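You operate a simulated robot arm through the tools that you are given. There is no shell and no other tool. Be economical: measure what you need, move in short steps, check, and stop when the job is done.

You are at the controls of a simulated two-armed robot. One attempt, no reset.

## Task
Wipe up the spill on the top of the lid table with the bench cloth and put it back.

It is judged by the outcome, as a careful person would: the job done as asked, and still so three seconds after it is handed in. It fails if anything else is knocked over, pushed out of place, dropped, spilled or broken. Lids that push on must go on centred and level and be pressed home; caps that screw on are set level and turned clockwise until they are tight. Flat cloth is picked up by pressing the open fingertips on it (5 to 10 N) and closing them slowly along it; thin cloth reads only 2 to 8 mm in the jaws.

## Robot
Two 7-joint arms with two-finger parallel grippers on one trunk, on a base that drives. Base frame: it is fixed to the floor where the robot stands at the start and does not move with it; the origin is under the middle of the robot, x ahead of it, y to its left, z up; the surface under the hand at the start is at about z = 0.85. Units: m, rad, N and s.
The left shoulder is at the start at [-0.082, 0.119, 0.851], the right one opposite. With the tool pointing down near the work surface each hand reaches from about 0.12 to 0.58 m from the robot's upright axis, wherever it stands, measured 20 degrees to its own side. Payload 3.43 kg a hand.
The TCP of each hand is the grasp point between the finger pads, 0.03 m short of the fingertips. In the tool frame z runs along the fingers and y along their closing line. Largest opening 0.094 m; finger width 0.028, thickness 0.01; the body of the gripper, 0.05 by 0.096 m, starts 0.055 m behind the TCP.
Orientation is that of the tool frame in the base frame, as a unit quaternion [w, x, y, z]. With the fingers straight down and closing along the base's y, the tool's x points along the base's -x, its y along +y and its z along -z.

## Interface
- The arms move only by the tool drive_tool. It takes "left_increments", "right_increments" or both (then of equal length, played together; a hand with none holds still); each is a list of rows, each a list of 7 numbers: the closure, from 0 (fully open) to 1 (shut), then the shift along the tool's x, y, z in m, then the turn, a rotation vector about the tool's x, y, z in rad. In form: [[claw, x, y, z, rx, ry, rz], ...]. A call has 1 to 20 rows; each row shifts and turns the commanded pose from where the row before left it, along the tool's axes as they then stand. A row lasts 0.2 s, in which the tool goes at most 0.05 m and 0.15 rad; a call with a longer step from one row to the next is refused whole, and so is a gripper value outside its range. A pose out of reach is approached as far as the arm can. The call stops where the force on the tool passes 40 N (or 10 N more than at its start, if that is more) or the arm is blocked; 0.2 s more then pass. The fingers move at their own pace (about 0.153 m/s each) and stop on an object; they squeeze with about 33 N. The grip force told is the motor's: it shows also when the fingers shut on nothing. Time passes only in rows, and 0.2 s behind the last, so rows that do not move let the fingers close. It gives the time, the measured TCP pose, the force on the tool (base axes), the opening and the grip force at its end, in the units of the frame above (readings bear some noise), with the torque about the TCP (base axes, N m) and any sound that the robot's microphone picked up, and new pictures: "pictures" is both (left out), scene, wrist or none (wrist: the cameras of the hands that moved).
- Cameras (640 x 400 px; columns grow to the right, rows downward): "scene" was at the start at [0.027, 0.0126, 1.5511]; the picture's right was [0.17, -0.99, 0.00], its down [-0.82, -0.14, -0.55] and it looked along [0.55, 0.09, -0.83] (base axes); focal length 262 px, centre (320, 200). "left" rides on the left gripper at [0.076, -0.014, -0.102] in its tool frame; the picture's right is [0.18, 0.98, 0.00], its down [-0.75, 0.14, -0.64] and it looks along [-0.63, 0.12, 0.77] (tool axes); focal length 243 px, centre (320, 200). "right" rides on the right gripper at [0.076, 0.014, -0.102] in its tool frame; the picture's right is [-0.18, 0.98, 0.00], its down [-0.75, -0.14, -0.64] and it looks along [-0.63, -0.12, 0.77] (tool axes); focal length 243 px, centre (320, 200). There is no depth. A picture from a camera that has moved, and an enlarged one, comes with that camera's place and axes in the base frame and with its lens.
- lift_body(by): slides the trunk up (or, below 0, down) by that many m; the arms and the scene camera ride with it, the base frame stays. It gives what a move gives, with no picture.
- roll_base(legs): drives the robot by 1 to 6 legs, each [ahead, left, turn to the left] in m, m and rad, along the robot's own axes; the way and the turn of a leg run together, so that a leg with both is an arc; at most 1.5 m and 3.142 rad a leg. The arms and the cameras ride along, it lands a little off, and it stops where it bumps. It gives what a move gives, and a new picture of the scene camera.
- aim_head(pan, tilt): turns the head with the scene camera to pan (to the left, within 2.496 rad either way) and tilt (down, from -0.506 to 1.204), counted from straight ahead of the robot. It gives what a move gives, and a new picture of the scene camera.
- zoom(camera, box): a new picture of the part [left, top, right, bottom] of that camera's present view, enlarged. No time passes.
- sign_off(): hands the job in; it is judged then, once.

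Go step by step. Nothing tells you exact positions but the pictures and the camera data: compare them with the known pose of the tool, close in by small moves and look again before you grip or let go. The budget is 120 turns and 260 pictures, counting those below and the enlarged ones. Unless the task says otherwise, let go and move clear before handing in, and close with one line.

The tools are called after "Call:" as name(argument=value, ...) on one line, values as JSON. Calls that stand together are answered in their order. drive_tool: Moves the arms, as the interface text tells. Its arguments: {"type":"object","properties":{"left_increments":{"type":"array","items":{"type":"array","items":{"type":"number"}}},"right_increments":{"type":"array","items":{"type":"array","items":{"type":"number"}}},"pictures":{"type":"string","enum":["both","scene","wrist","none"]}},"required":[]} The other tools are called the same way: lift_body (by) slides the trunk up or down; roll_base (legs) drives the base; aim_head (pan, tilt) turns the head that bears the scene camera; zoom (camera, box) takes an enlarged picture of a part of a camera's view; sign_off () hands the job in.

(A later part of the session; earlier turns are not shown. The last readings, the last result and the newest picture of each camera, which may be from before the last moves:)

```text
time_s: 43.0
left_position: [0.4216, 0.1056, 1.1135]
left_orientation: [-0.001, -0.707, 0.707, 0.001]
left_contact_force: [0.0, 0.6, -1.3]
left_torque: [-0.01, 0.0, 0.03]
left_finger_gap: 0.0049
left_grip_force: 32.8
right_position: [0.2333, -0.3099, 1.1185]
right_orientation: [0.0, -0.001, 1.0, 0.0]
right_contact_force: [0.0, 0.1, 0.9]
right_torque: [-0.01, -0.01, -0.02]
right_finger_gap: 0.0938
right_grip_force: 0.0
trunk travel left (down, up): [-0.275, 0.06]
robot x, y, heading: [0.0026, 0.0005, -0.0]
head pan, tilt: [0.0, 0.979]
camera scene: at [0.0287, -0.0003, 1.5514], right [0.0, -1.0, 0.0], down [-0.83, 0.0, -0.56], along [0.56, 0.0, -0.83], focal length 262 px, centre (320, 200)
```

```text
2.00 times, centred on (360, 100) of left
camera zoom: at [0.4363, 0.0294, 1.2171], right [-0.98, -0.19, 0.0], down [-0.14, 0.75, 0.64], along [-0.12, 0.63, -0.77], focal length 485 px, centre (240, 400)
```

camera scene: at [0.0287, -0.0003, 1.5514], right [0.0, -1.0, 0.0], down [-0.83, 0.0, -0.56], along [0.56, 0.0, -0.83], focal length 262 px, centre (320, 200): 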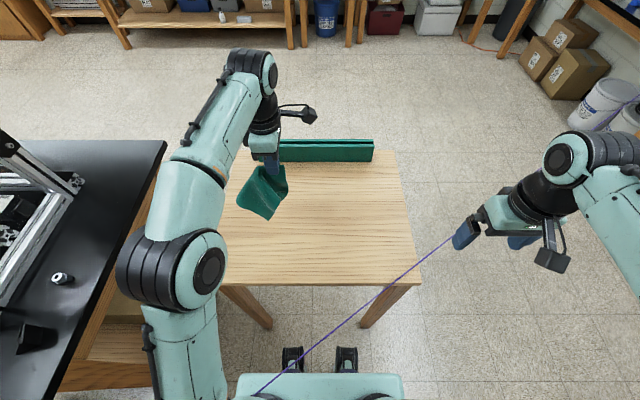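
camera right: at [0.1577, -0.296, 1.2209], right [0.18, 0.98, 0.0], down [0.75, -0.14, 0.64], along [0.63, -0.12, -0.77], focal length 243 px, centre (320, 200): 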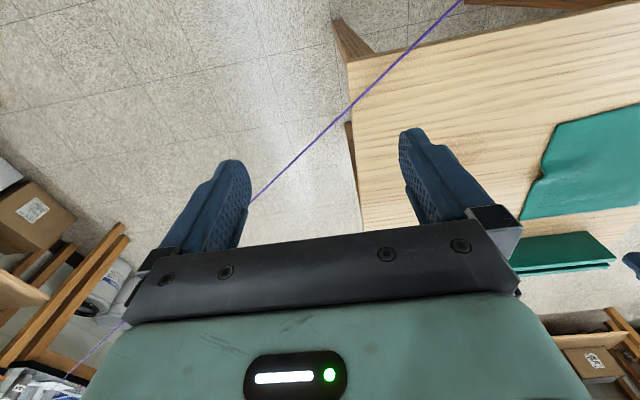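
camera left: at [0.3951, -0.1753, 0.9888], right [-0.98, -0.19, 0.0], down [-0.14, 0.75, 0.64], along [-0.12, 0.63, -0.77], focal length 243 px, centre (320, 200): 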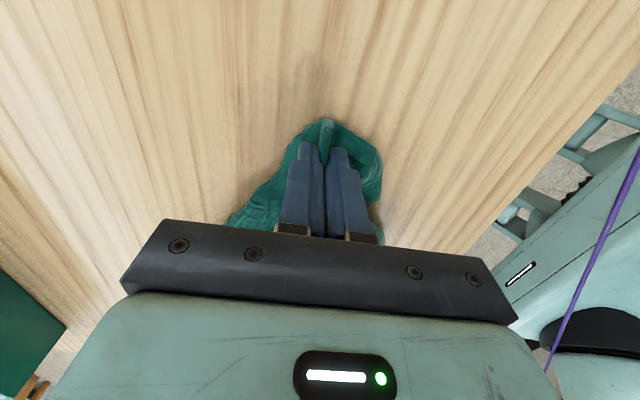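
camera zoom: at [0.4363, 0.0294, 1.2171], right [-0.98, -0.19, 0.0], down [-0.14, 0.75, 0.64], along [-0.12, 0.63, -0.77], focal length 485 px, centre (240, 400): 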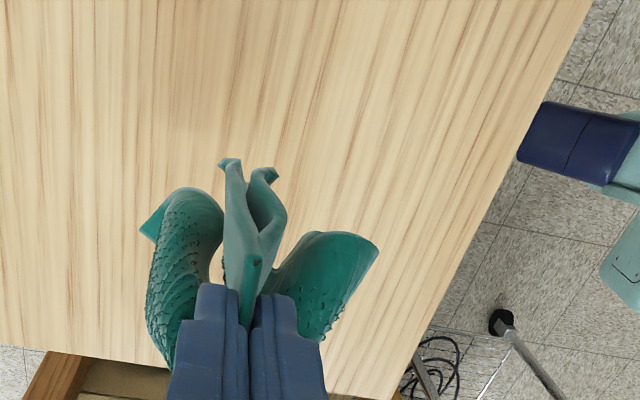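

The table is clean. Now I put the cloth back: bring it over the left of its old place and lay it down on an arc, far edge first, ending with the grip at its original point (0.462, 0.073).

Call:
drive_tool(left_increments=[[1, -0.044, -0.01, 0.002, 0, 0, 0], [1, -0.044, -0.01, 0.002, 0, 0, 0], [1, -0.044, -0.01, 0.002, 0, 0, 0], [1, -0.043, -0.01, 0.002, 0, 0, 0], [1, 0, 0, 0, 0, 0, 0], [1, 0, 0, 0, 0, 0, 0], [1, 0, 0, 0, 0, 0, 0]])

```text
time_s: 44.6
left_position: [0.459, 0.2798, 1.107]
left_orientation: [0.001, 0.708, -0.707, 0.0]
left_contact_force: [-0.3, 0.9, -0.5]
left_torque: [-0.02, -0.03, 0.01]
left_finger_gap: 0.0046
left_grip_force: 32.9
right_position: [0.2332, -0.3082, 1.1201]
right_orientation: [0.0, 0.0, 1.0, 0.0]
right_contact_force: [-0.3, -0.1, 0.2]
right_torque: [-0.04, 0.03, 0.01]
right_finger_gap: 0.0939
right_grip_force: 0.1
trunk travel left (down, up): [-0.275, 0.06]
robot x, y, heading: [-0.003, 0.0027, 0.004]
head pan, tilt: [0.0, 0.979]
camera scene: at [0.0285, 0.0004, 1.5514], right [0.0, -1.0, 0.0], down [-0.83, 0.0, -0.56], along [0.56, 0.0, -0.83], focal length 262 px, centre (320, 200)
camera left: at [0.4733, 0.204, 1.2096], right [-0.98, -0.19, 0.0], down [-0.14, 0.75, 0.64], along [-0.12, 0.63, -0.77], focal length 243 px, centre (320, 200)
```

scene: 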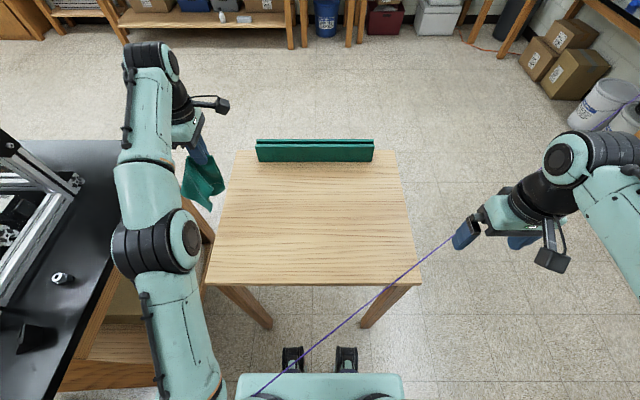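
left: 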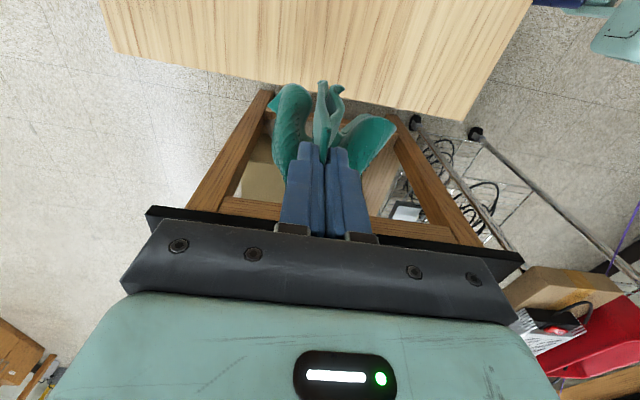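

The hand is over the table's left margin (edge y≈.31). I'll come back to y≈.255 and lay the cloth along the arc.

Call:
drive_tool(left_increments=[[1, 0.025, 0, 0.02, 0, 0, 0], [1, 0, 0, 0.022, 0, 0, 0], [1, 0, 0, 0, 0, 0, 0], [1, 0.024, -0.003, 0.002, 0, 0, 0], [1, 0.024, 0, 0.005, 0, 0, 0], [1, 0.023, 0, 0.008, 0, 0, 0], [1, 0.022, 0, 0.011, 0, 0, 0], [1, 0.021, 0, 0.014, 0, 0, 0], [1, 0.019, 0, 0.016, 0, 0, 0], [1, 0.016, 0, 0.019, 0, 0, 0], [1, 0.014, 0, 0.021, 0, 0, 0], [1, 0.011, 0, 0.022, 0, 0, 0], [1, 0.008, 0, 0.023, 0, 0, 0], [1, 0.005, 0, 0.018, 0, 0, 0], [1, 0, 0, 0.014, 0, 0, 0], [1, 0, 0, 0, 0, 0, 0]])

```text
time_s: 48.0
left_position: [0.4632, 0.0689, 0.892]
left_orientation: [0.001, 0.707, -0.707, -0.001]
left_contact_force: [-0.1, -0.2, 1.0]
left_torque: [0.0, -0.04, 0.0]
left_finger_gap: 0.0051
left_grip_force: 33.3
right_position: [0.2344, -0.3085, 1.1192]
right_orientation: [0.0, 0.0, 1.0, 0.0]
right_contact_force: [-0.2, -0.5, -0.2]
right_torque: [0.0, -0.03, 0.02]
right_finger_gap: 0.094
right_grip_force: 0.2
trunk travel left (down, up): [-0.275, 0.06]
robot x, y, heading: [-0.0025, -0.0022, 0.002]
head pan, tilt: [0.0, 0.979]
camera scene: at [0.0283, 0.0004, 1.5514], right [0.0, -1.0, 0.0], down [-0.83, 0.0, -0.56], along [0.56, 0.0, -0.83], focal length 262 px, centre (320, 200)
camera left: at [0.4768, -0.0077, 0.9963], right [-0.98, -0.19, 0.0], down [-0.14, 0.75, 0.64], along [-0.12, 0.63, -0.77], focal length 243 px, centre (320, 200)
```

scene: 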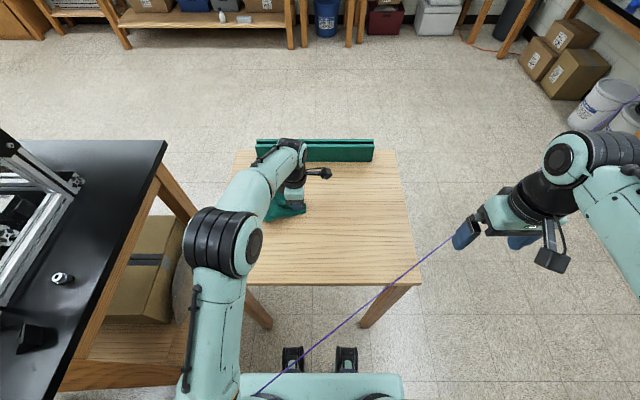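
left: 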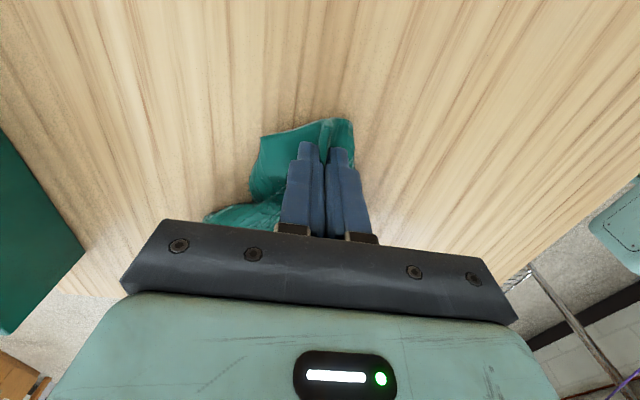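

The cloth is back at its place though bunched. I'll set it down, release, rise clear and look at how it lies.

Call:
drive_tool(left_increments=[[1, 0, 0, 0.004, 0, 0, 0], [0.85, 0, 0, 0, 0, 0, 0], [0.7, 0, 0, 0, 0, 0, 0], [0.7, 0, 0, 0, 0, 0, 0], [0.7, 0, 0, -0.02, 0, 0, 0], [0.7, 0, 0, -0.04, 0, 0, 0], [0.7, 0, 0, -0.04, 0, 0, 0], [0.5, -0.03, 0, -0.04, 0, 0, 0], [0.3, 0, 0, -0.04, 0, 0, 0], [0, 0, 0, 0, 0, 0, 0]])

Call:
zoom(camera="left", box=[160, 0, 480, 200])

Call:
zoom(camera="scene", box=[220, 120, 380, 220])

```text
time_s: 50.2
left_position: [0.4626, 0.0979, 1.0697]
left_orientation: [0.001, 0.708, -0.706, -0.001]
left_contact_force: [0.1, 0.2, 0.3]
left_torque: [-0.03, 0.02, 0.02]
left_finger_gap: 0.0939
left_grip_force: 0.0
right_position: [0.234, -0.3092, 1.1187]
right_orientation: [0.001, 0.0, 1.0, 0.0]
right_contact_force: [-0.5, 0.8, -0.2]
right_torque: [0.0, 0.01, -0.03]
right_finger_gap: 0.094
right_grip_force: 0.1
trunk travel left (down, up): [-0.275, 0.06]
robot x, y, heading: [-0.001, -0.0007, 0.002]
head pan, tilt: [0.0, 0.979]
camera scene: at [0.0285, 0.0009, 1.5514], right [0.0, -1.0, 0.0], down [-0.83, 0.0, -0.56], along [0.56, 0.0, -0.83], focal length 262 px, centre (320, 200)
camera left: at [0.4771, 0.0208, 1.1735], right [-0.98, -0.19, 0.0], down [-0.14, 0.75, 0.64], along [-0.12, 0.63, -0.77], focal length 243 px, centre (320, 200)
```

scene: 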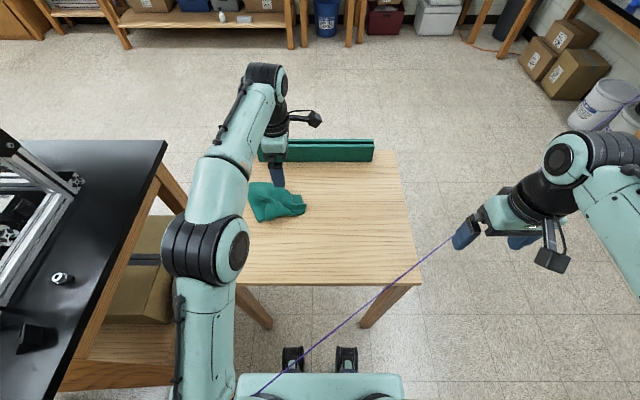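
left: 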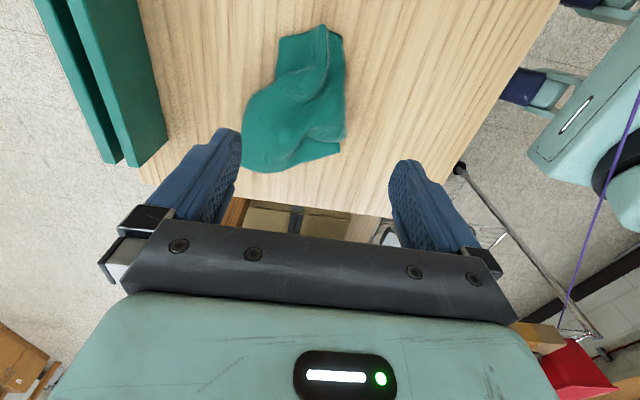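

```text
2.00 times, centred on (320, 100) of left
camera zoom: at [0.4771, 0.0208, 1.1735], right [-0.98, -0.19, 0.0], down [-0.14, 0.75, 0.64], along [-0.12, 0.63, -0.77], focal length 485 px, centre (320, 400)
```

zoom: 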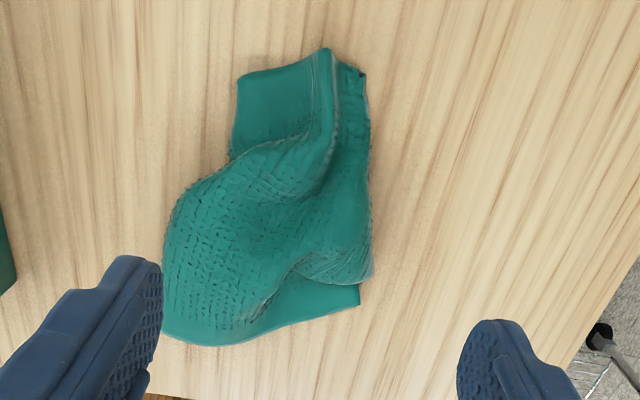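

```text
4.00 times, centred on (300, 170) of scene
camera zoom: at [0.0285, 0.0009, 1.5514], right [0.0, -1.0, 0.0], down [-0.83, 0.0, -0.56], along [0.56, 0.0, -0.83], focal length 1050 px, centre (400, 320)
```

zoom: 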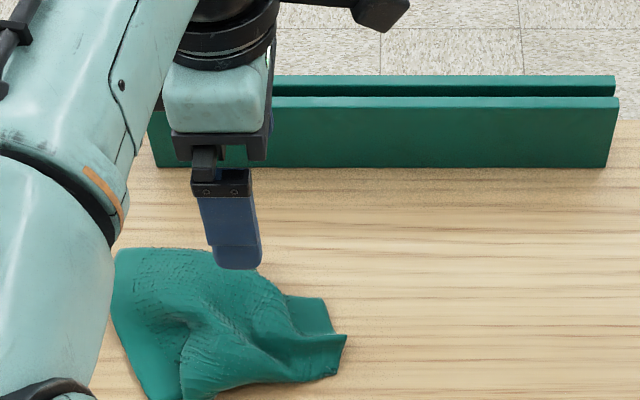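

The cloth is at its place but crumpled, its centre ~3 cm short. I'll tidy it: pinch the exposed left-near corner flap at about (0.43, 0.186) and pull it out toward its old corner (0.36, 0.26).

Call:
drive_tool(left_increments=[[0.65, -0.044, 0.016, 0, 0, 0, 0], [0.65, -0.044, 0.015, 0, 0, 0, 0], [0.65, 0, 0, 0.045, 0, 0, 0], [0.65, 0, 0, 0.045, 0, 0, 0], [0.65, 0, 0, 0.045, 0, 0, 0], [0.65, 0, 0, 0.025, 0, 0, 0], [0.65, 0, 0, 0, 0, 0, 0]])

```text
time_s: 51.8
left_position: [0.4331, 0.1839, 0.9075]
left_orientation: [0.001, 0.708, -0.706, -0.001]
left_contact_force: [-1.0, 0.1, 0.0]
left_torque: [0.02, 0.02, -0.01]
left_finger_gap: 0.0331
left_grip_force: 0.1
right_position: [0.2335, -0.31, 1.1184]
right_orientation: [0.001, 0.0, 1.0, 0.0]
right_contact_force: [-1.1, -0.2, 0.6]
right_torque: [0.0, 0.04, 0.0]
right_finger_gap: 0.0943
right_grip_force: 0.1
trunk travel left (down, up): [-0.275, 0.06]
robot x, y, heading: [0.0, -0.0007, 0.003]
head pan, tilt: [0.0, 0.979]
camera scene: at [0.0284, 0.0005, 1.5514], right [0.0, -1.0, 0.0], down [-0.83, 0.0, -0.56], along [0.56, 0.0, -0.83], focal length 262 px, centre (320, 200)
camera left: at [0.4465, 0.1079, 1.011], right [-0.98, -0.19, 0.0], down [-0.14, 0.75, 0.64], along [-0.12, 0.63, -0.77], focal length 243 px, centre (320, 200)
```

scene: 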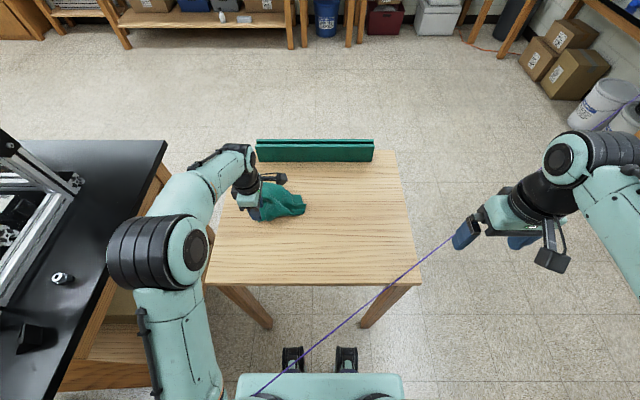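
left: 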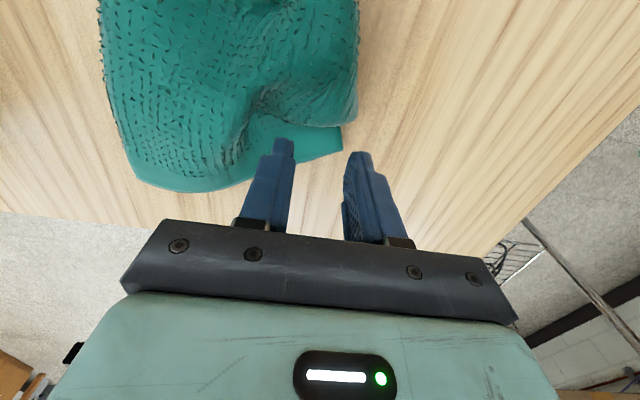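

Call:
drive_tool(left_increments=[[0.7, 0, -0.006, 0.012, 0, 0, 0], [0.7, 0, 0, 0.006, 0, 0, 0], [0.7, 0, 0, 0.004, 0, 0, 0], [0.7, 0, 0, 0.002, 0, 0, 0], [0.7, 0, 0, 0, 0, 0, 0]], pictures="none")

```text
time_s: 53.0
left_position: [0.438, 0.1849, 0.8832]
left_orientation: [0.0, 0.708, -0.706, -0.001]
left_contact_force: [-1.5, 0.5, 6.8]
left_torque: [0.01, -0.03, -0.01]
left_finger_gap: 0.028
left_grip_force: 0.0
right_position: [0.2339, -0.3096, 1.1192]
right_orientation: [0.0, 0.001, 1.0, 0.0]
right_contact_force: [-0.7, -0.3, 0.8]
right_torque: [-0.03, 0.03, 0.0]
right_finger_gap: 0.0943
right_grip_force: 0.0
trunk travel left (down, up): [-0.275, 0.06]
robot x, y, heading: [0.0029, 0.0007, 0.0]
head pan, tilt: [0.0, 0.979]
```

Call:
drive_tool(left_increments=[[0.75, 0, 0, 0, 0, 0, 0], [0.8, 0, 0, 0, 0, 0, 0], [0.84, 0, 0, 0, 0, 0, 0], [0.88, 0, 0, 0, 0, 0, 0], [0.92, 0, 0, 0, 0, 0, 0], [0.96, 0, 0, 0, 0, 0, 0], [1, 0, 0, 0, 0, 0, 0], [1, 0, 0, 0, 0, 0, 0], [1, 0, 0, 0, 0, 0, 0]], pictures="wrist")

```text
time_s: 55.0
left_position: [0.4383, 0.186, 0.884]
left_orientation: [0.002, 0.708, -0.707, 0.0]
left_contact_force: [0.3, -0.1, 9.2]
left_torque: [-0.02, -0.04, 0.01]
left_finger_gap: 0.0
left_grip_force: 33.1
right_position: [0.232, -0.3092, 1.1188]
right_orientation: [0.0, 0.0, 1.0, 0.001]
right_contact_force: [-1.0, 0.3, 0.4]
right_torque: [0.01, 0.0, 0.02]
right_finger_gap: 0.0938
right_grip_force: 0.1
trunk travel left (down, up): [-0.275, 0.06]
robot x, y, heading: [0.0005, 0.0009, -0.002]
head pan, tilt: [0.0, 0.979]
camera left: at [0.4522, 0.1088, 0.987], right [-0.98, -0.19, 0.0], down [-0.14, 0.75, 0.64], along [-0.12, 0.63, -0.77], focal length 243 px, centre (320, 200)
```

left: 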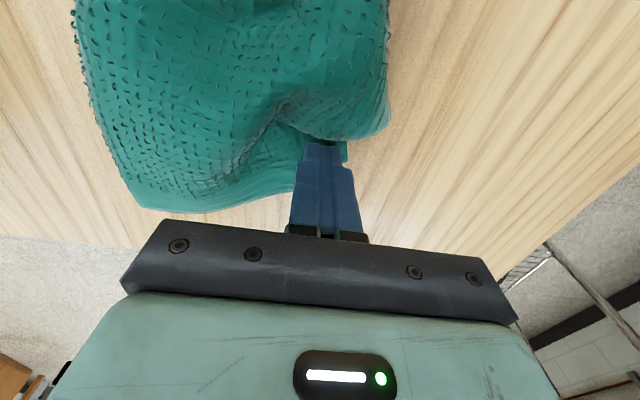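

The pinch slipped off the thin flap. The shut fingertips still press on it with 9 N, so I'll try dragging the flap outward by friction.

Call:
drive_tool(left_increments=[[1, -0.008, 0.007, 0, 0, 0, 0], [1, -0.01, 0.009, 0, 0, 0, 0], [1, -0.01, 0.009, 0, 0, 0, 0], [1, -0.01, 0.009, 0, 0, 0, 0], [1, -0.01, 0.009, 0, 0, 0, 0], [1, 0, 0, 0, 0, 0, 0]], pictures="wrist")

```text
time_s: 56.4
left_position: [0.395, 0.2345, 0.8838]
left_orientation: [-0.001, 0.708, -0.706, -0.001]
left_contact_force: [0.4, -0.9, 4.3]
left_torque: [-0.03, -0.03, 0.01]
left_finger_gap: 0.0
left_grip_force: 32.9
right_position: [0.234, -0.309, 1.12]
right_orientation: [0.001, 0.0, 1.0, 0.0]
right_contact_force: [-0.8, 0.0, 0.1]
right_torque: [-0.03, 0.01, -0.01]
right_finger_gap: 0.0939
right_grip_force: 0.0
trunk travel left (down, up): [-0.275, 0.06]
robot x, y, heading: [0.0, -0.0003, 0.004]
head pan, tilt: [0.0, 0.979]
camera left: at [0.41, 0.1579, 0.9876], right [-0.98, -0.19, 0.0], down [-0.14, 0.75, 0.64], along [-0.12, 0.63, -0.77], focal length 243 px, centre (320, 200)
```

left: 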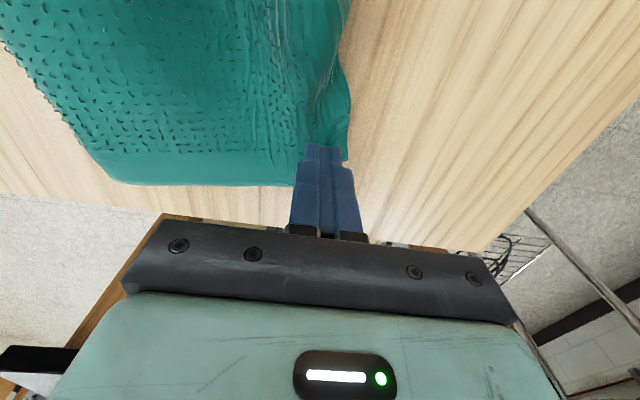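

The friction drag works nicely: the cloth is unfolding. I continue to its old corner, then lift and look.

Call:
drive_tool(left_increments=[[1, -0.007, 0.008, 0, 0, 0, 0], [1, -0.006, 0.008, 0, 0, 0, 0], [1, -0.004, 0.008, 0, 0, 0, 0], [1, 0, 0, 0, 0, 0, 0], [1, 0, 0, -0.04, 0, 0, 0], [1, 0.04, 0, -0.045, 0, 0, 0], [1, 0.04, -0.04, -0.045, 0, 0, 0], [1, 0.04, -0.04, -0.045, 0, 0, 0], [1, 0.03, -0.01, 0, 0, 0, 0], [1, 0, 0, 0, 0, 0, 0]])

Call:
zoom(camera="left", box=[160, 0, 480, 200])

```text
refused: row 6 steps farther than a row can; nothing moved
```

```text
2.00 times, centred on (320, 100) of left
camera zoom: at [0.41, 0.1579, 0.9876], right [-0.98, -0.19, 0.0], down [-0.14, 0.75, 0.64], along [-0.12, 0.63, -0.77], focal length 485 px, centre (320, 400)
```

zoom: 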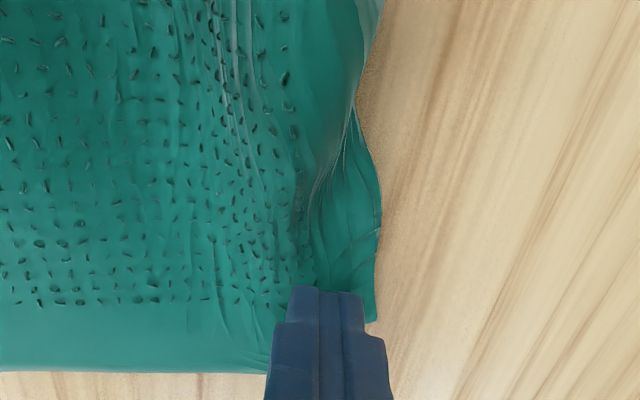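

Call:
drive_tool(left_increments=[[1, -0.007, 0.008, 0, 0, 0, 0], [1, -0.006, 0.008, 0, 0, 0, 0], [1, -0.004, 0.008, 0, 0, 0, 0], [1, 0, 0, 0, 0, 0, 0], [1, 0, 0, -0.04, 0, 0, 0], [1, 0.02, 0, -0.045, 0, 0, 0], [1, 0.02, -0.01, -0.04, 0, 0, 0], [1, 0.02, -0.02, -0.035, 0, 0, 0], [1, 0.03, -0.03, 0, 0, 0, 0], [1, 0.03, -0.03, 0, 0, 0, 0], [1, 0.03, -0.01, 0, 0, 0, 0], [1, 0, 0, 0, 0, 0, 0]])

Call:
zoom(camera="left", box=[160, 0, 480, 200])

```text
time_s: 59.0
left_position: [0.4721, 0.1013, 1.0421]
left_orientation: [0.002, 0.708, -0.706, -0.001]
left_contact_force: [-0.5, 0.1, 0.2]
left_torque: [-0.01, -0.02, 0.0]
left_finger_gap: 0.0
left_grip_force: 32.9
right_position: [0.2329, -0.3094, 1.1192]
right_orientation: [0.0, 0.0, 1.0, 0.0]
right_contact_force: [0.4, 0.2, 0.2]
right_torque: [0.0, 0.0, -0.02]
right_finger_gap: 0.094
right_grip_force: 0.0
trunk travel left (down, up): [-0.275, 0.06]
robot x, y, heading: [-0.0035, -0.0027, 0.001]
head pan, tilt: [0.0, 0.979]
camera scene: at [0.0285, 0.001, 1.5514], right [0.0, -1.0, 0.0], down [-0.83, 0.0, -0.56], along [0.56, 0.0, -0.83], focal length 262 px, centre (320, 200)
camera left: at [0.4862, 0.0249, 1.1453], right [-0.98, -0.19, 0.0], down [-0.14, 0.75, 0.64], along [-0.12, 0.63, -0.77], focal length 243 px, centre (320, 200)
```

scene: 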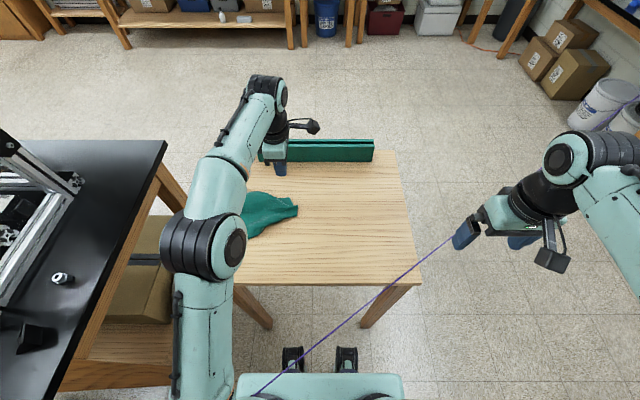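
left: 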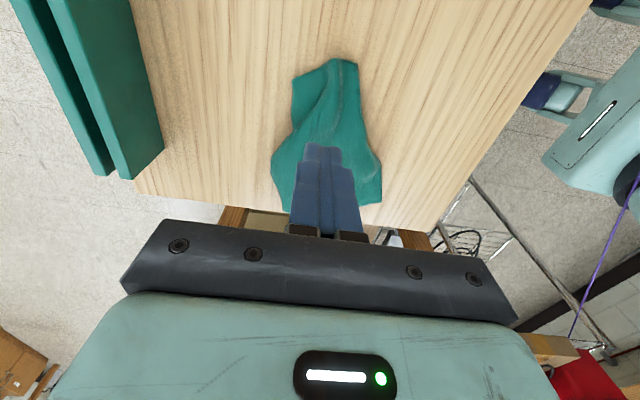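

```text
2.00 times, centred on (320, 100) of left
camera zoom: at [0.4862, 0.0249, 1.1453], right [-0.98, -0.19, 0.0], down [-0.14, 0.75, 0.64], along [-0.12, 0.63, -0.77], focal length 485 px, centre (320, 400)
```

zoom: 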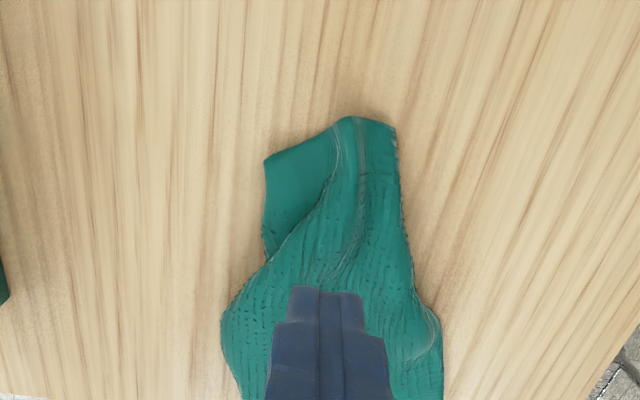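

Better. Next the right-far flap at about (0.488, 0.11): press it with the shut fingertips and drag it toward its old corner (0.58, 0.065).

Call:
drive_tool(left_increments=[[1, -0.009, -0.016, 0.03, 0, 0, 0], [1, 0, 0, 0.045, 0, 0, 0], [1, 0, 0, 0.045, 0, 0, 0], [1, 0, 0, 0.025, 0, 0, 0], [1, 0, 0, 0.008, 0, 0, 0], [1, 0, 0, 0.005, 0, 0, 0], [1, 0, 0, 0.002, 0, 0, 0], [1, 0, 0, 0, 0, 0, 0]], pictures="wrist")

```text
time_s: 60.8
left_position: [0.4861, 0.1102, 0.8868]
left_orientation: [-0.002, 0.709, -0.706, 0.002]
left_contact_force: [-3.0, 4.2, 33.6]
left_torque: [0.45, 0.4, -0.06]
left_finger_gap: 0.0002
left_grip_force: 32.8
right_position: [0.2314, -0.3102, 1.1202]
right_orientation: [0.001, 0.0, 1.0, 0.001]
right_contact_force: [0.0, -0.5, 0.3]
right_torque: [0.0, 0.02, -0.01]
right_finger_gap: 0.0936
right_grip_force: 0.0
trunk travel left (down, up): [-0.275, 0.06]
robot x, y, heading: [0.0042, 0.0021, 0.001]
head pan, tilt: [0.0, 0.979]
camera left: at [0.4994, 0.034, 0.9904], right [-0.98, -0.19, 0.0], down [-0.15, 0.75, 0.64], along [-0.12, 0.63, -0.77], focal length 243 px, centre (320, 200)
```

left: 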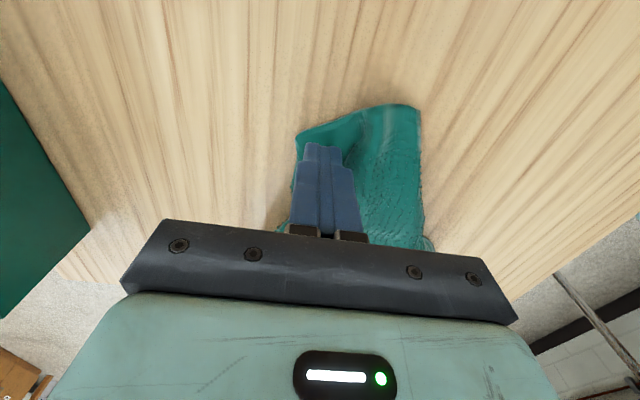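

Call:
drive_tool(left_increments=[[1, 0, 0, -0.002, 0, 0, 0], [1, 0.004, -0.01, 0, 0, 0, 0], [1, 0.004, -0.01, 0, 0, 0, 0], [1, 0.005, -0.012, 0, 0, 0, 0], [1, 0.005, -0.012, 0, 0, 0, 0], [1, 0.005, -0.012, 0, 0, 0, 0], [1, 0, 0, 0, 0, 0, 0]], pictures="wrist")

```text
time_s: 62.4
left_position: [0.5431, 0.0889, 0.8874]
left_orientation: [-0.001, 0.708, -0.706, 0.002]
left_contact_force: [-4.9, 3.6, 25.0]
left_torque: [0.38, 0.37, 0.0]
left_finger_gap: 0.0
left_grip_force: 32.4
right_position: [0.2316, -0.309, 1.1189]
right_orientation: [0.001, 0.0, 1.0, 0.0]
right_contact_force: [-0.6, 0.5, 0.8]
right_torque: [0.0, -0.01, 0.02]
right_finger_gap: 0.0941
right_grip_force: 0.1
trunk travel left (down, up): [-0.275, 0.06]
robot x, y, heading: [0.0009, -0.0012, 0.004]
head pan, tilt: [0.0, 0.979]
camera left: at [0.5562, 0.0117, 0.9906], right [-0.98, -0.19, 0.0], down [-0.15, 0.75, 0.64], along [-0.12, 0.63, -0.77], focal length 243 px, centre (320, 200)
```

left: 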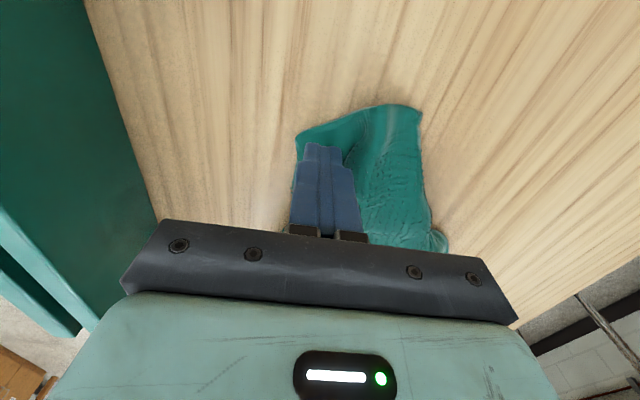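

That end of the cloth moved as a whole. I'll rise and look to choose the next pull.

Call:
drive_tool(left_increments=[[1, 0, 0, -0.03, 0, 0, 0], [1, 0, 0, -0.045, 0, 0, 0], [1, 0.01, 0, -0.045, 0, 0, 0], [1, 0.03, 0.02, -0.035, 0, 0, 0], [1, 0.04, 0.02, -0.01, 0, 0, 0], [1, 0.04, 0.0, 0, 0, 0, 0], [1, 0.03, 0.0, 0, 0, 0, 0], [1, 0, 0, 0, 0, 0, 0]])

Call:
zoom(camera="left", box=[160, 40, 480, 240])

Call:
zoom(camera="scene", box=[220, 140, 380, 240])

```text
refused: row 4 steps farther than a row can; nothing moved
```

```text
2.00 times, centred on (320, 140) of left
camera zoom: at [0.5562, 0.0117, 0.9906], right [-0.98, -0.19, 0.0], down [-0.15, 0.75, 0.64], along [-0.12, 0.63, -0.77], focal length 485 px, centre (320, 320)
```

zoom: 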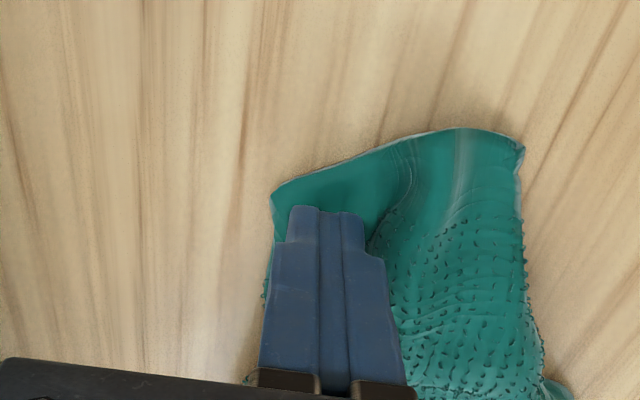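

```text
4.00 times, centred on (300, 190) of scene
camera zoom: at [0.0256, 0.0006, 1.5515], right [0.0, -1.0, 0.0], down [-0.83, 0.0, -0.56], along [0.56, 0.0, -0.83], focal length 1050 px, centre (400, 240)
```

zoom: 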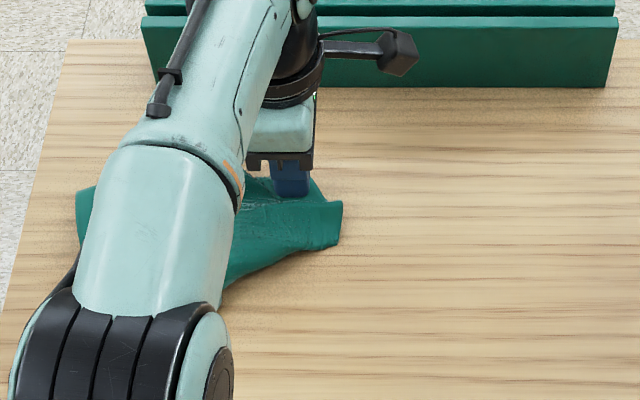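

Call:
drive_tool(left_increments=[[1, 0, 0, -0.03, 0, 0, 0], [1, 0, 0, -0.045, 0, 0, 0], [1, 0.01, 0, -0.045, 0, 0, 0], [1, 0.03, 0.02, -0.025, 0, 0, 0], [1, 0.04, 0.02, -0.01, 0, 0, 0], [1, 0.04, 0.0, 0, 0, 0, 0], [1, 0.03, 0.0, 0, 0, 0, 0], [1, 0, 0, 0, 0, 0, 0]])

Call:
zoom(camera="left", box=[160, 40, 480, 240])

```text
time_s: 64.2
left_position: [0.4732, -0.0517, 1.0231]
left_orientation: [0.0, 0.708, -0.706, -0.001]
left_contact_force: [1.2, 0.0, -0.4]
left_torque: [0.0, 0.03, 0.02]
left_finger_gap: 0.0001
left_grip_force: 33.0
left hand out of reach, approached as far as the arm can: row 2, 3, 5, 6, 7
right_position: [0.2335, -0.3091, 1.1196]
right_orientation: [0.0, 0.0, 1.0, 0.0]
right_contact_force: [-0.7, 0.5, -0.2]
right_torque: [0.01, 0.0, 0.0]
right_finger_gap: 0.0941
right_grip_force: 0.0
trunk travel left (down, up): [-0.275, 0.06]
robot x, y, heading: [0.0024, -0.0044, 0.001]
head pan, tilt: [0.0, 0.979]
camera scene: at [0.029, 0.0007, 1.5514], right [0.0, -1.0, 0.0], down [-0.83, 0.0, -0.56], along [0.56, 0.0, -0.83], focal length 262 px, centre (320, 200)
camera left: at [0.4868, -0.1273, 1.1256], right [-0.98, -0.19, 0.0], down [-0.14, 0.75, 0.64], along [-0.12, 0.63, -0.77], focal length 243 px, centre (320, 200)
```

scene: 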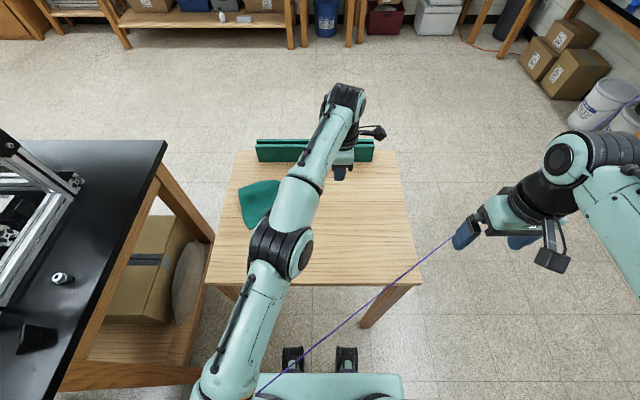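
left: 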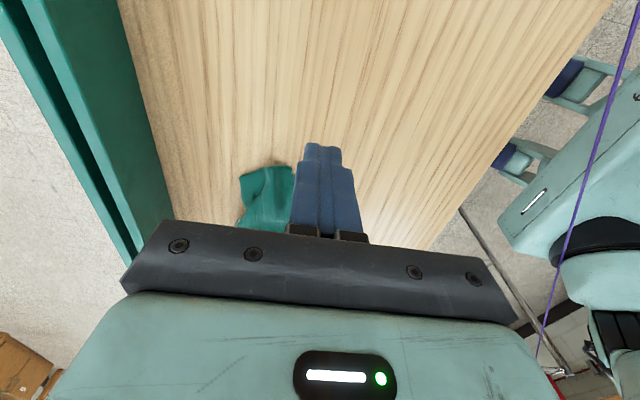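

```text
2.00 times, centred on (320, 140) of left
camera zoom: at [0.4868, -0.1273, 1.1256], right [-0.98, -0.19, 0.0], down [-0.14, 0.75, 0.64], along [-0.12, 0.63, -0.77], focal length 485 px, centre (320, 320)
```

zoom: 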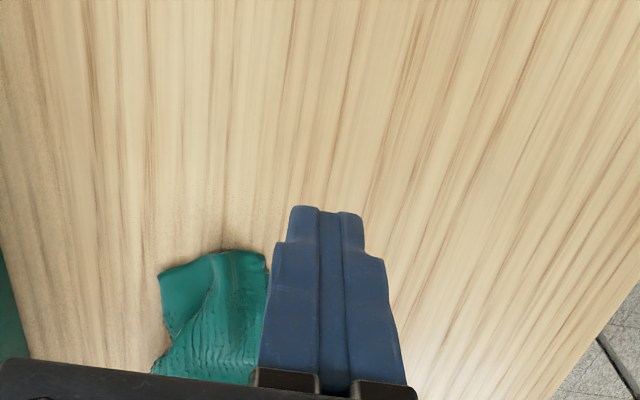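

The right-near corner of the top layer is now about (0.492, 0.056). I'll press just inside it at (0.502, 0.078) and drag toward −x.

Call:
drive_tool(left_increments=[[1, -0.043, -0.01, 0, 0, 0, 0], [1, -0.043, -0.01, 0, 0, 0, 0], [1, -0.044, -0.009, 0, 0, 0, 0], [1, 0, 0, 0.045, 0, 0, 0], [1, 0, 0, 0.045, 0, 0, 0], [1, 0, 0, 0.03, 0, 0, 0], [1, 0, 0, 0.008, 0, 0, 0], [1, 0, 0, 0.004, 0, 0, 0], [1, 0, 0, 0, 0, 0, 0]], pictures="wrist")

```text
time_s: 66.2
left_position: [0.5007, 0.0791, 0.8923]
left_orientation: [0.001, 0.708, -0.706, -0.001]
left_contact_force: [0.4, -0.4, 1.3]
left_torque: [0.02, 0.01, 0.01]
left_finger_gap: 0.0
left_grip_force: 33.1
right_position: [0.2342, -0.3097, 1.1193]
right_orientation: [0.0, 0.0, 1.0, 0.0]
right_contact_force: [-0.1, 0.3, 0.2]
right_torque: [0.0, -0.01, 0.01]
right_finger_gap: 0.0939
right_grip_force: 0.1
trunk travel left (down, up): [-0.275, 0.06]
robot x, y, heading: [0.0017, 0.0013, 0.001]
head pan, tilt: [0.0, 0.979]
camera left: at [0.5146, 0.0036, 0.9945], right [-0.98, -0.19, 0.0], down [-0.14, 0.75, 0.64], along [-0.12, 0.63, -0.77], focal length 243 px, centre (320, 200)
```

left: 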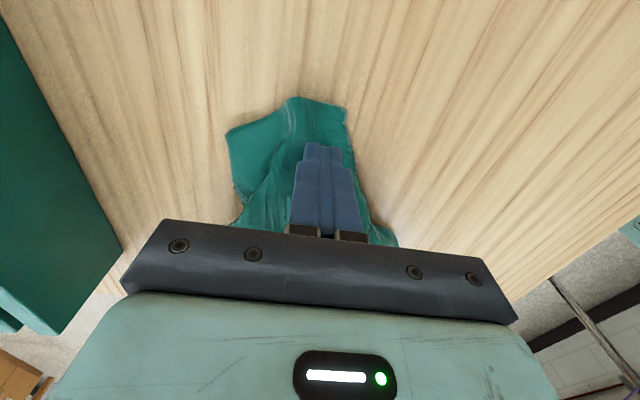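

Call:
drive_tool(left_increments=[[1, 0, 0, 0.003, 0, 0, 0], [1, 0.001, 0.01, 0.001, 0, 0, 0], [1, 0.001, 0.015, 0, 0, 0, 0], [1, 0.001, 0.015, 0, 0, 0, 0], [1, 0.001, 0.015, 0, 0, 0, 0], [1, 0.001, 0.015, 0, 0, 0, 0], [1, 0.001, 0.015, 0, 0, 0, 0], [1, 0.001, 0.01, 0, 0, 0, 0], [1, 0, 0, 0, 0, 0, 0]], pictures="wrist")

```text
time_s: 68.2
left_position: [0.4041, 0.0744, 0.8877]
left_orientation: [0.0, 0.708, -0.706, 0.0]
left_contact_force: [1.2, -1.2, 3.2]
left_torque: [-0.02, -0.01, -0.02]
left_finger_gap: 0.0
left_grip_force: 33.3
right_position: [0.2346, -0.3088, 1.1186]
right_orientation: [0.0, 0.0, 1.0, 0.001]
right_contact_force: [-0.2, 0.4, 0.1]
right_torque: [0.01, 0.02, -0.01]
right_finger_gap: 0.0942
right_grip_force: 0.1
trunk travel left (down, up): [-0.275, 0.06]
robot x, y, heading: [-0.0005, 0.0038, 0.003]
head pan, tilt: [0.0, 0.979]
camera left: at [0.4183, -0.0023, 0.9913], right [-0.98, -0.19, 0.0], down [-0.14, 0.75, 0.64], along [-0.12, 0.63, -0.77], focal length 243 px, centre (320, 200)
```

left: 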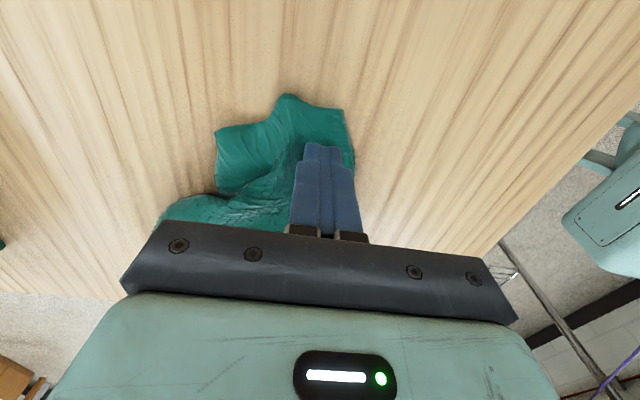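

The near corner came out well and the far flap is now exposed at about (0.452, 0.083). I'll hop onto it and drag it toward +x.

Call:
drive_tool(left_increments=[[1, 0, 0, -0.035, 0, 0, 0], [1, -0.008, -0.024, 0, 0, 0, 0], [1, 0, -0.024, 0, 0, 0, 0], [1, 0, 0, 0.03, 0, 0, 0], [1, 0, 0, 0.006, 0, 0, 0], [1, 0, -0.005, 0.0015, 0, 0, 0], [1, 0, -0.012, 0, 0, 0, 0], [1, 0.001, -0.015, 0, 0, 0, 0], [1, 0.001, -0.015, 0, 0, 0, 0], [1, 0.002, -0.015, 0, 0, 0, 0], [1, 0.002, -0.015, 0, 0, 0, 0], [1, 0.002, -0.015, 0, 0, 0, 0], [1, 0.002, -0.012, 0, 0, 0, 0], [1, 0, 0, 0, 0, 0, 0]], pictures="wrist")

```text
time_s: 71.2
left_position: [0.546, 0.0733, 0.8872]
left_orientation: [-0.001, 0.708, -0.706, 0.002]
left_contact_force: [-2.7, 1.1, 26.3]
left_torque: [0.43, 0.22, 0.04]
left_finger_gap: 0.0001
left_grip_force: 33.1
left hand out of reach, approached as far as the arm can: row 13
right_position: [0.2315, -0.3084, 1.1202]
right_orientation: [0.001, 0.0, 1.0, 0.001]
right_contact_force: [-0.4, -0.4, -0.3]
right_torque: [-0.02, 0.03, 0.02]
right_finger_gap: 0.0939
right_grip_force: 0.1
trunk travel left (down, up): [-0.275, 0.06]
robot x, y, heading: [-0.001, 0.0006, 0.004]
head pan, tilt: [0.0, 0.979]
camera left: at [0.5591, -0.0029, 0.9909], right [-0.98, -0.19, 0.0], down [-0.15, 0.75, 0.64], along [-0.12, 0.63, -0.77], focal length 243 px, centre (320, 200)
```

left: 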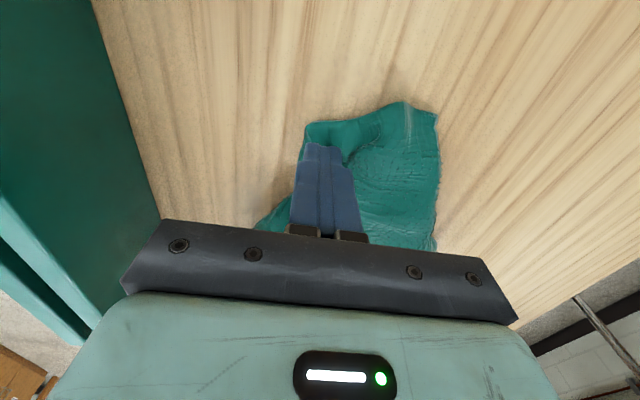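

Spreading further. Now again the near side: press at about (0.497, 0.062) and pull toward −x to the old corner.

Call:
drive_tool(left_increments=[[1, 0, 0, -0.035, 0, 0, 0], [1, 0.006, 0.025, 0, 0, 0, 0], [1, 0.006, 0.024, 0, 0, 0, 0], [1, 0, 0, 0.03, 0, 0, 0], [1, 0, 0, 0.005, 0, 0, 0], [1, -0.001, 0.005, 0, 0, 0, 0], [1, -0.001, 0.012, 0, 0, 0, 0], [1, -0.001, 0.015, 0, 0, 0, 0], [1, -0.001, 0.015, 0, 0, 0, 0], [1, -0.001, 0.015, 0, 0, 0, 0], [1, -0.001, 0.015, 0, 0, 0, 0], [1, -0.001, 0.015, 0, 0, 0, 0], [1, -0.001, 0.01, 0, 0, 0, 0], [1, 0, 0, 0, 0, 0, 0]], pictures="wrist")

```text
time_s: 74.2
left_position: [0.5416, 0.0543, 0.896]
left_orientation: [0.001, 0.708, -0.707, -0.002]
left_contact_force: [0.2, 0.1, 0.3]
left_torque: [-0.01, 0.0, -0.02]
left_finger_gap: 0.0002
left_grip_force: 32.9
left hand out of reach, approached as far as the arm can: row 1, 2, 3, 4, 6, 7, 8, 9, 10, 11, 12, 13
right_position: [0.2339, -0.31, 1.1194]
right_orientation: [0.0, 0.0, 1.0, 0.001]
right_contact_force: [0.0, -0.3, -0.4]
right_torque: [0.02, -0.03, -0.01]
right_finger_gap: 0.0938
right_grip_force: 0.0
trunk travel left (down, up): [-0.275, 0.06]
robot x, y, heading: [0.0008, -0.0054, -0.001]
head pan, tilt: [0.0, 0.979]
camera left: at [0.5551, -0.0212, 0.9993], right [-0.98, -0.19, 0.0], down [-0.14, 0.75, 0.64], along [-0.12, 0.63, -0.77], focal length 243 px, centre (320, 200)
```

left: 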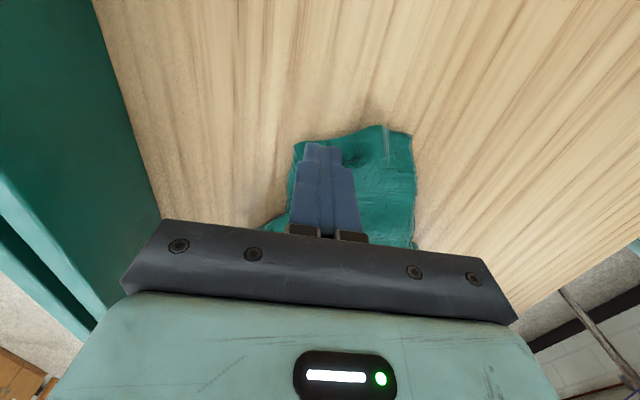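

The arm was at its reach limit and barely moved. I'll lift and pull back to recover before the next stroke.

Call:
drive_tool(left_increments=[[1, 0, 0, -0.02, 0, 0, 0], [1, 0, 0.02, -0.02, 0, 0, 0], [1, 0, 0.02, 0, 0, 0, 0], [1, 0, 0, 0, 0, 0, 0], [1, 0, 0, 0, 0, 0, 0]], pictures="none")

```text
time_s: 75.4
left_position: [0.5025, 0.0562, 0.9373]
left_orientation: [0.0, 0.707, -0.707, -0.002]
left_contact_force: [0.3, -0.2, -0.2]
left_torque: [0.0, 0.0, -0.01]
left_finger_gap: 0.0
left_grip_force: 34.0
right_position: [0.2334, -0.3091, 1.1203]
right_orientation: [0.001, 0.0, 1.0, 0.0]
right_contact_force: [0.1, 0.0, -0.1]
right_torque: [0.01, -0.02, -0.01]
right_finger_gap: 0.0942
right_grip_force: 0.1
trunk travel left (down, up): [-0.275, 0.06]
robot x, y, heading: [0.0, 0.0001, -0.004]
head pan, tilt: [0.0, 0.979]
```

Call:
drive_tool(left_increments=[[1, -0.005, 0.007, 0.03, 0, 0, 0], [1, 0, 0, 0.014, 0, 0, 0], [1, 0, 0, 0.004, 0, 0, 0], [1, 0, 0.003, 0.002, 0, 0, 0], [1, 0, 0.012, 0, 0, 0, 0], [1, -0.001, 0.015, 0, 0, 0, 0], [1, -0.001, 0.015, 0, 0, 0, 0], [1, -0.001, 0.015, 0, 0, 0, 0], [1, -0.001, 0.015, 0, 0, 0, 0], [1, -0.001, 0.015, 0, 0, 0, 0], [1, -0.001, 0.01, 0, 0, 0, 0], [1, 0, 0, 0, 0, 0, 0]], pictures="wrist")

```text
time_s: 78.0
left_position: [0.3948, 0.0672, 0.8889]
left_orientation: [0.001, 0.708, -0.706, -0.001]
left_contact_force: [0.1, -0.3, 4.0]
left_torque: [0.01, -0.04, 0.01]
left_finger_gap: 0.0
left_grip_force: 32.8
right_position: [0.2329, -0.3074, 1.1209]
right_orientation: [-0.001, 0.0, 1.0, 0.0]
right_contact_force: [-0.1, -1.1, 0.0]
right_torque: [0.0, -0.02, 0.01]
right_finger_gap: 0.0937
right_grip_force: 0.0
trunk travel left (down, up): [-0.275, 0.06]
robot x, y, heading: [-0.0024, 0.0006, -0.002]
head pan, tilt: [0.0, 0.979]
camera left: at [0.4083, -0.0098, 0.9911], right [-0.98, -0.19, 0.0], down [-0.14, 0.75, 0.64], along [-0.12, 0.63, -0.77], focal length 243 px, centre (320, 200)
```

left: 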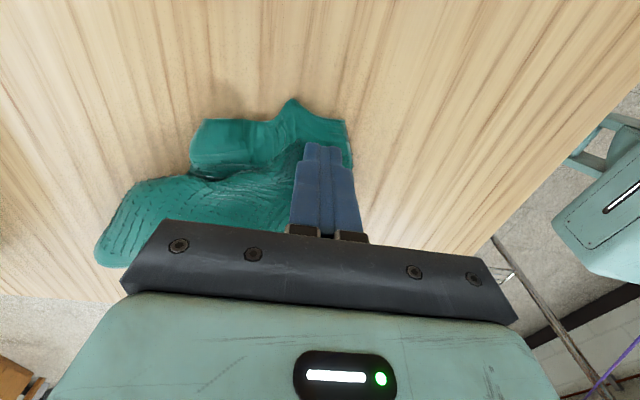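

Spreading well. One more pull of the far flap toward +x, staying inside reach, then I rise to look.

Call:
drive_tool(left_increments=[[1, 0, 0, -0.035, 0, 0, 0], [1, -0.008, -0.03, 0, 0, 0, 0], [1, 0, -0.027, 0, 0, 0, 0], [1, 0, 0, 0.03, 0, 0, 0], [1, 0, 0, 0.006, 0, 0, 0], [1, 0, -0.005, 0.001, 0, 0, 0], [1, 0, -0.012, 0, 0, 0, 0], [1, 0.001, -0.015, 0, 0, 0, 0], [1, 0.001, -0.015, 0, 0, 0, 0], [1, 0.001, -0.015, 0, 0, 0, 0], [1, 0.001, -0.012, 0, 0, 0, 0], [1, 0, -0.008, 0, 0, 0, 0], [1, 0, 0, 0, 0, 0, 0], [1, 0, 0.01, -0.03, 0, 0, 0], [1, 0, 0.02, -0.04, 0, 0, 0], [1, 0, 0.03, -0.03, 0, 0, 0], [1, 0.03, 0.02, -0.03, 0, 0, 0], [1, 0.04, 0, -0.02, 0, 0, 0], [1, 0, 0, 0, 0, 0, 0]])

Call:
zoom(camera="left", box=[160, 40, 480, 240])

```text
time_s: 82.0
left_position: [0.4516, 0.0009, 1.0348]
left_orientation: [0.0, 0.708, -0.706, -0.001]
left_contact_force: [-0.6, 0.3, 0.5]
left_torque: [0.0, 0.02, 0.0]
left_finger_gap: 0.0
left_grip_force: 33.2
right_position: [0.2338, -0.3093, 1.12]
right_orientation: [0.0, 0.001, 1.0, 0.0]
right_contact_force: [0.9, -0.3, 0.1]
right_torque: [0.0, -0.02, 0.03]
right_finger_gap: 0.0941
right_grip_force: 0.0
trunk travel left (down, up): [-0.275, 0.06]
robot x, y, heading: [0.0003, -0.0031, -0.003]
head pan, tilt: [0.0, 0.979]
camera scene: at [0.0283, 0.0012, 1.5514], right [0.0, -1.0, 0.0], down [-0.83, 0.0, -0.56], along [0.56, 0.0, -0.83], focal length 262 px, centre (320, 200)
camera left: at [0.4663, -0.0765, 1.1381], right [-0.98, -0.19, 0.0], down [-0.14, 0.75, 0.64], along [-0.12, 0.63, -0.77], focal length 243 px, centre (320, 200)
```

scene: 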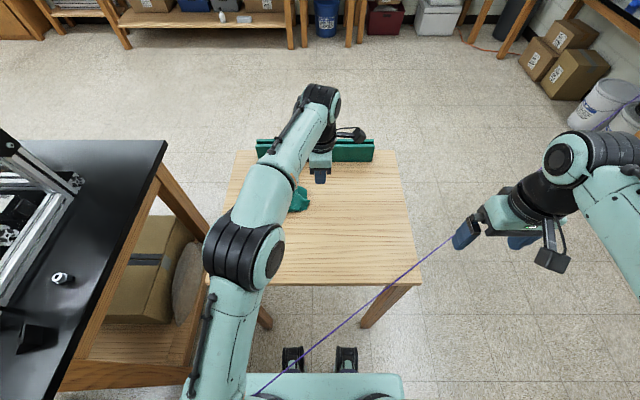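
left: 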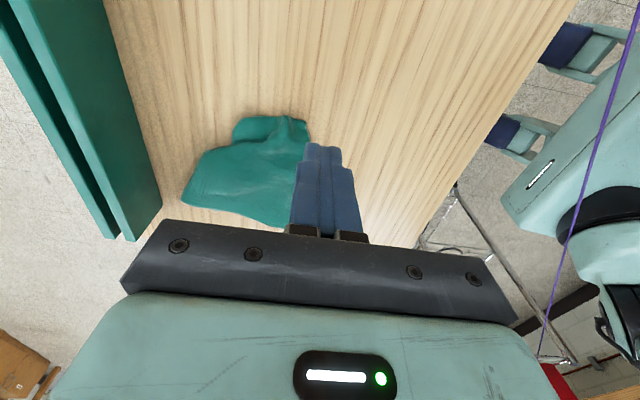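

```text
2.00 times, centred on (320, 140) of left
camera zoom: at [0.4663, -0.0765, 1.1381], right [-0.98, -0.19, 0.0], down [-0.14, 0.75, 0.64], along [-0.12, 0.63, -0.77], focal length 485 px, centre (320, 320)
```

zoom: 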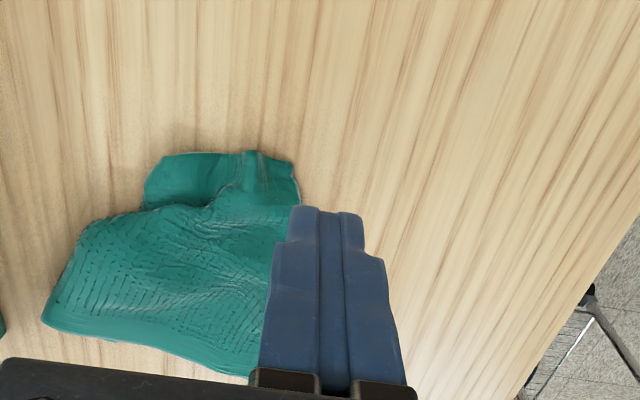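

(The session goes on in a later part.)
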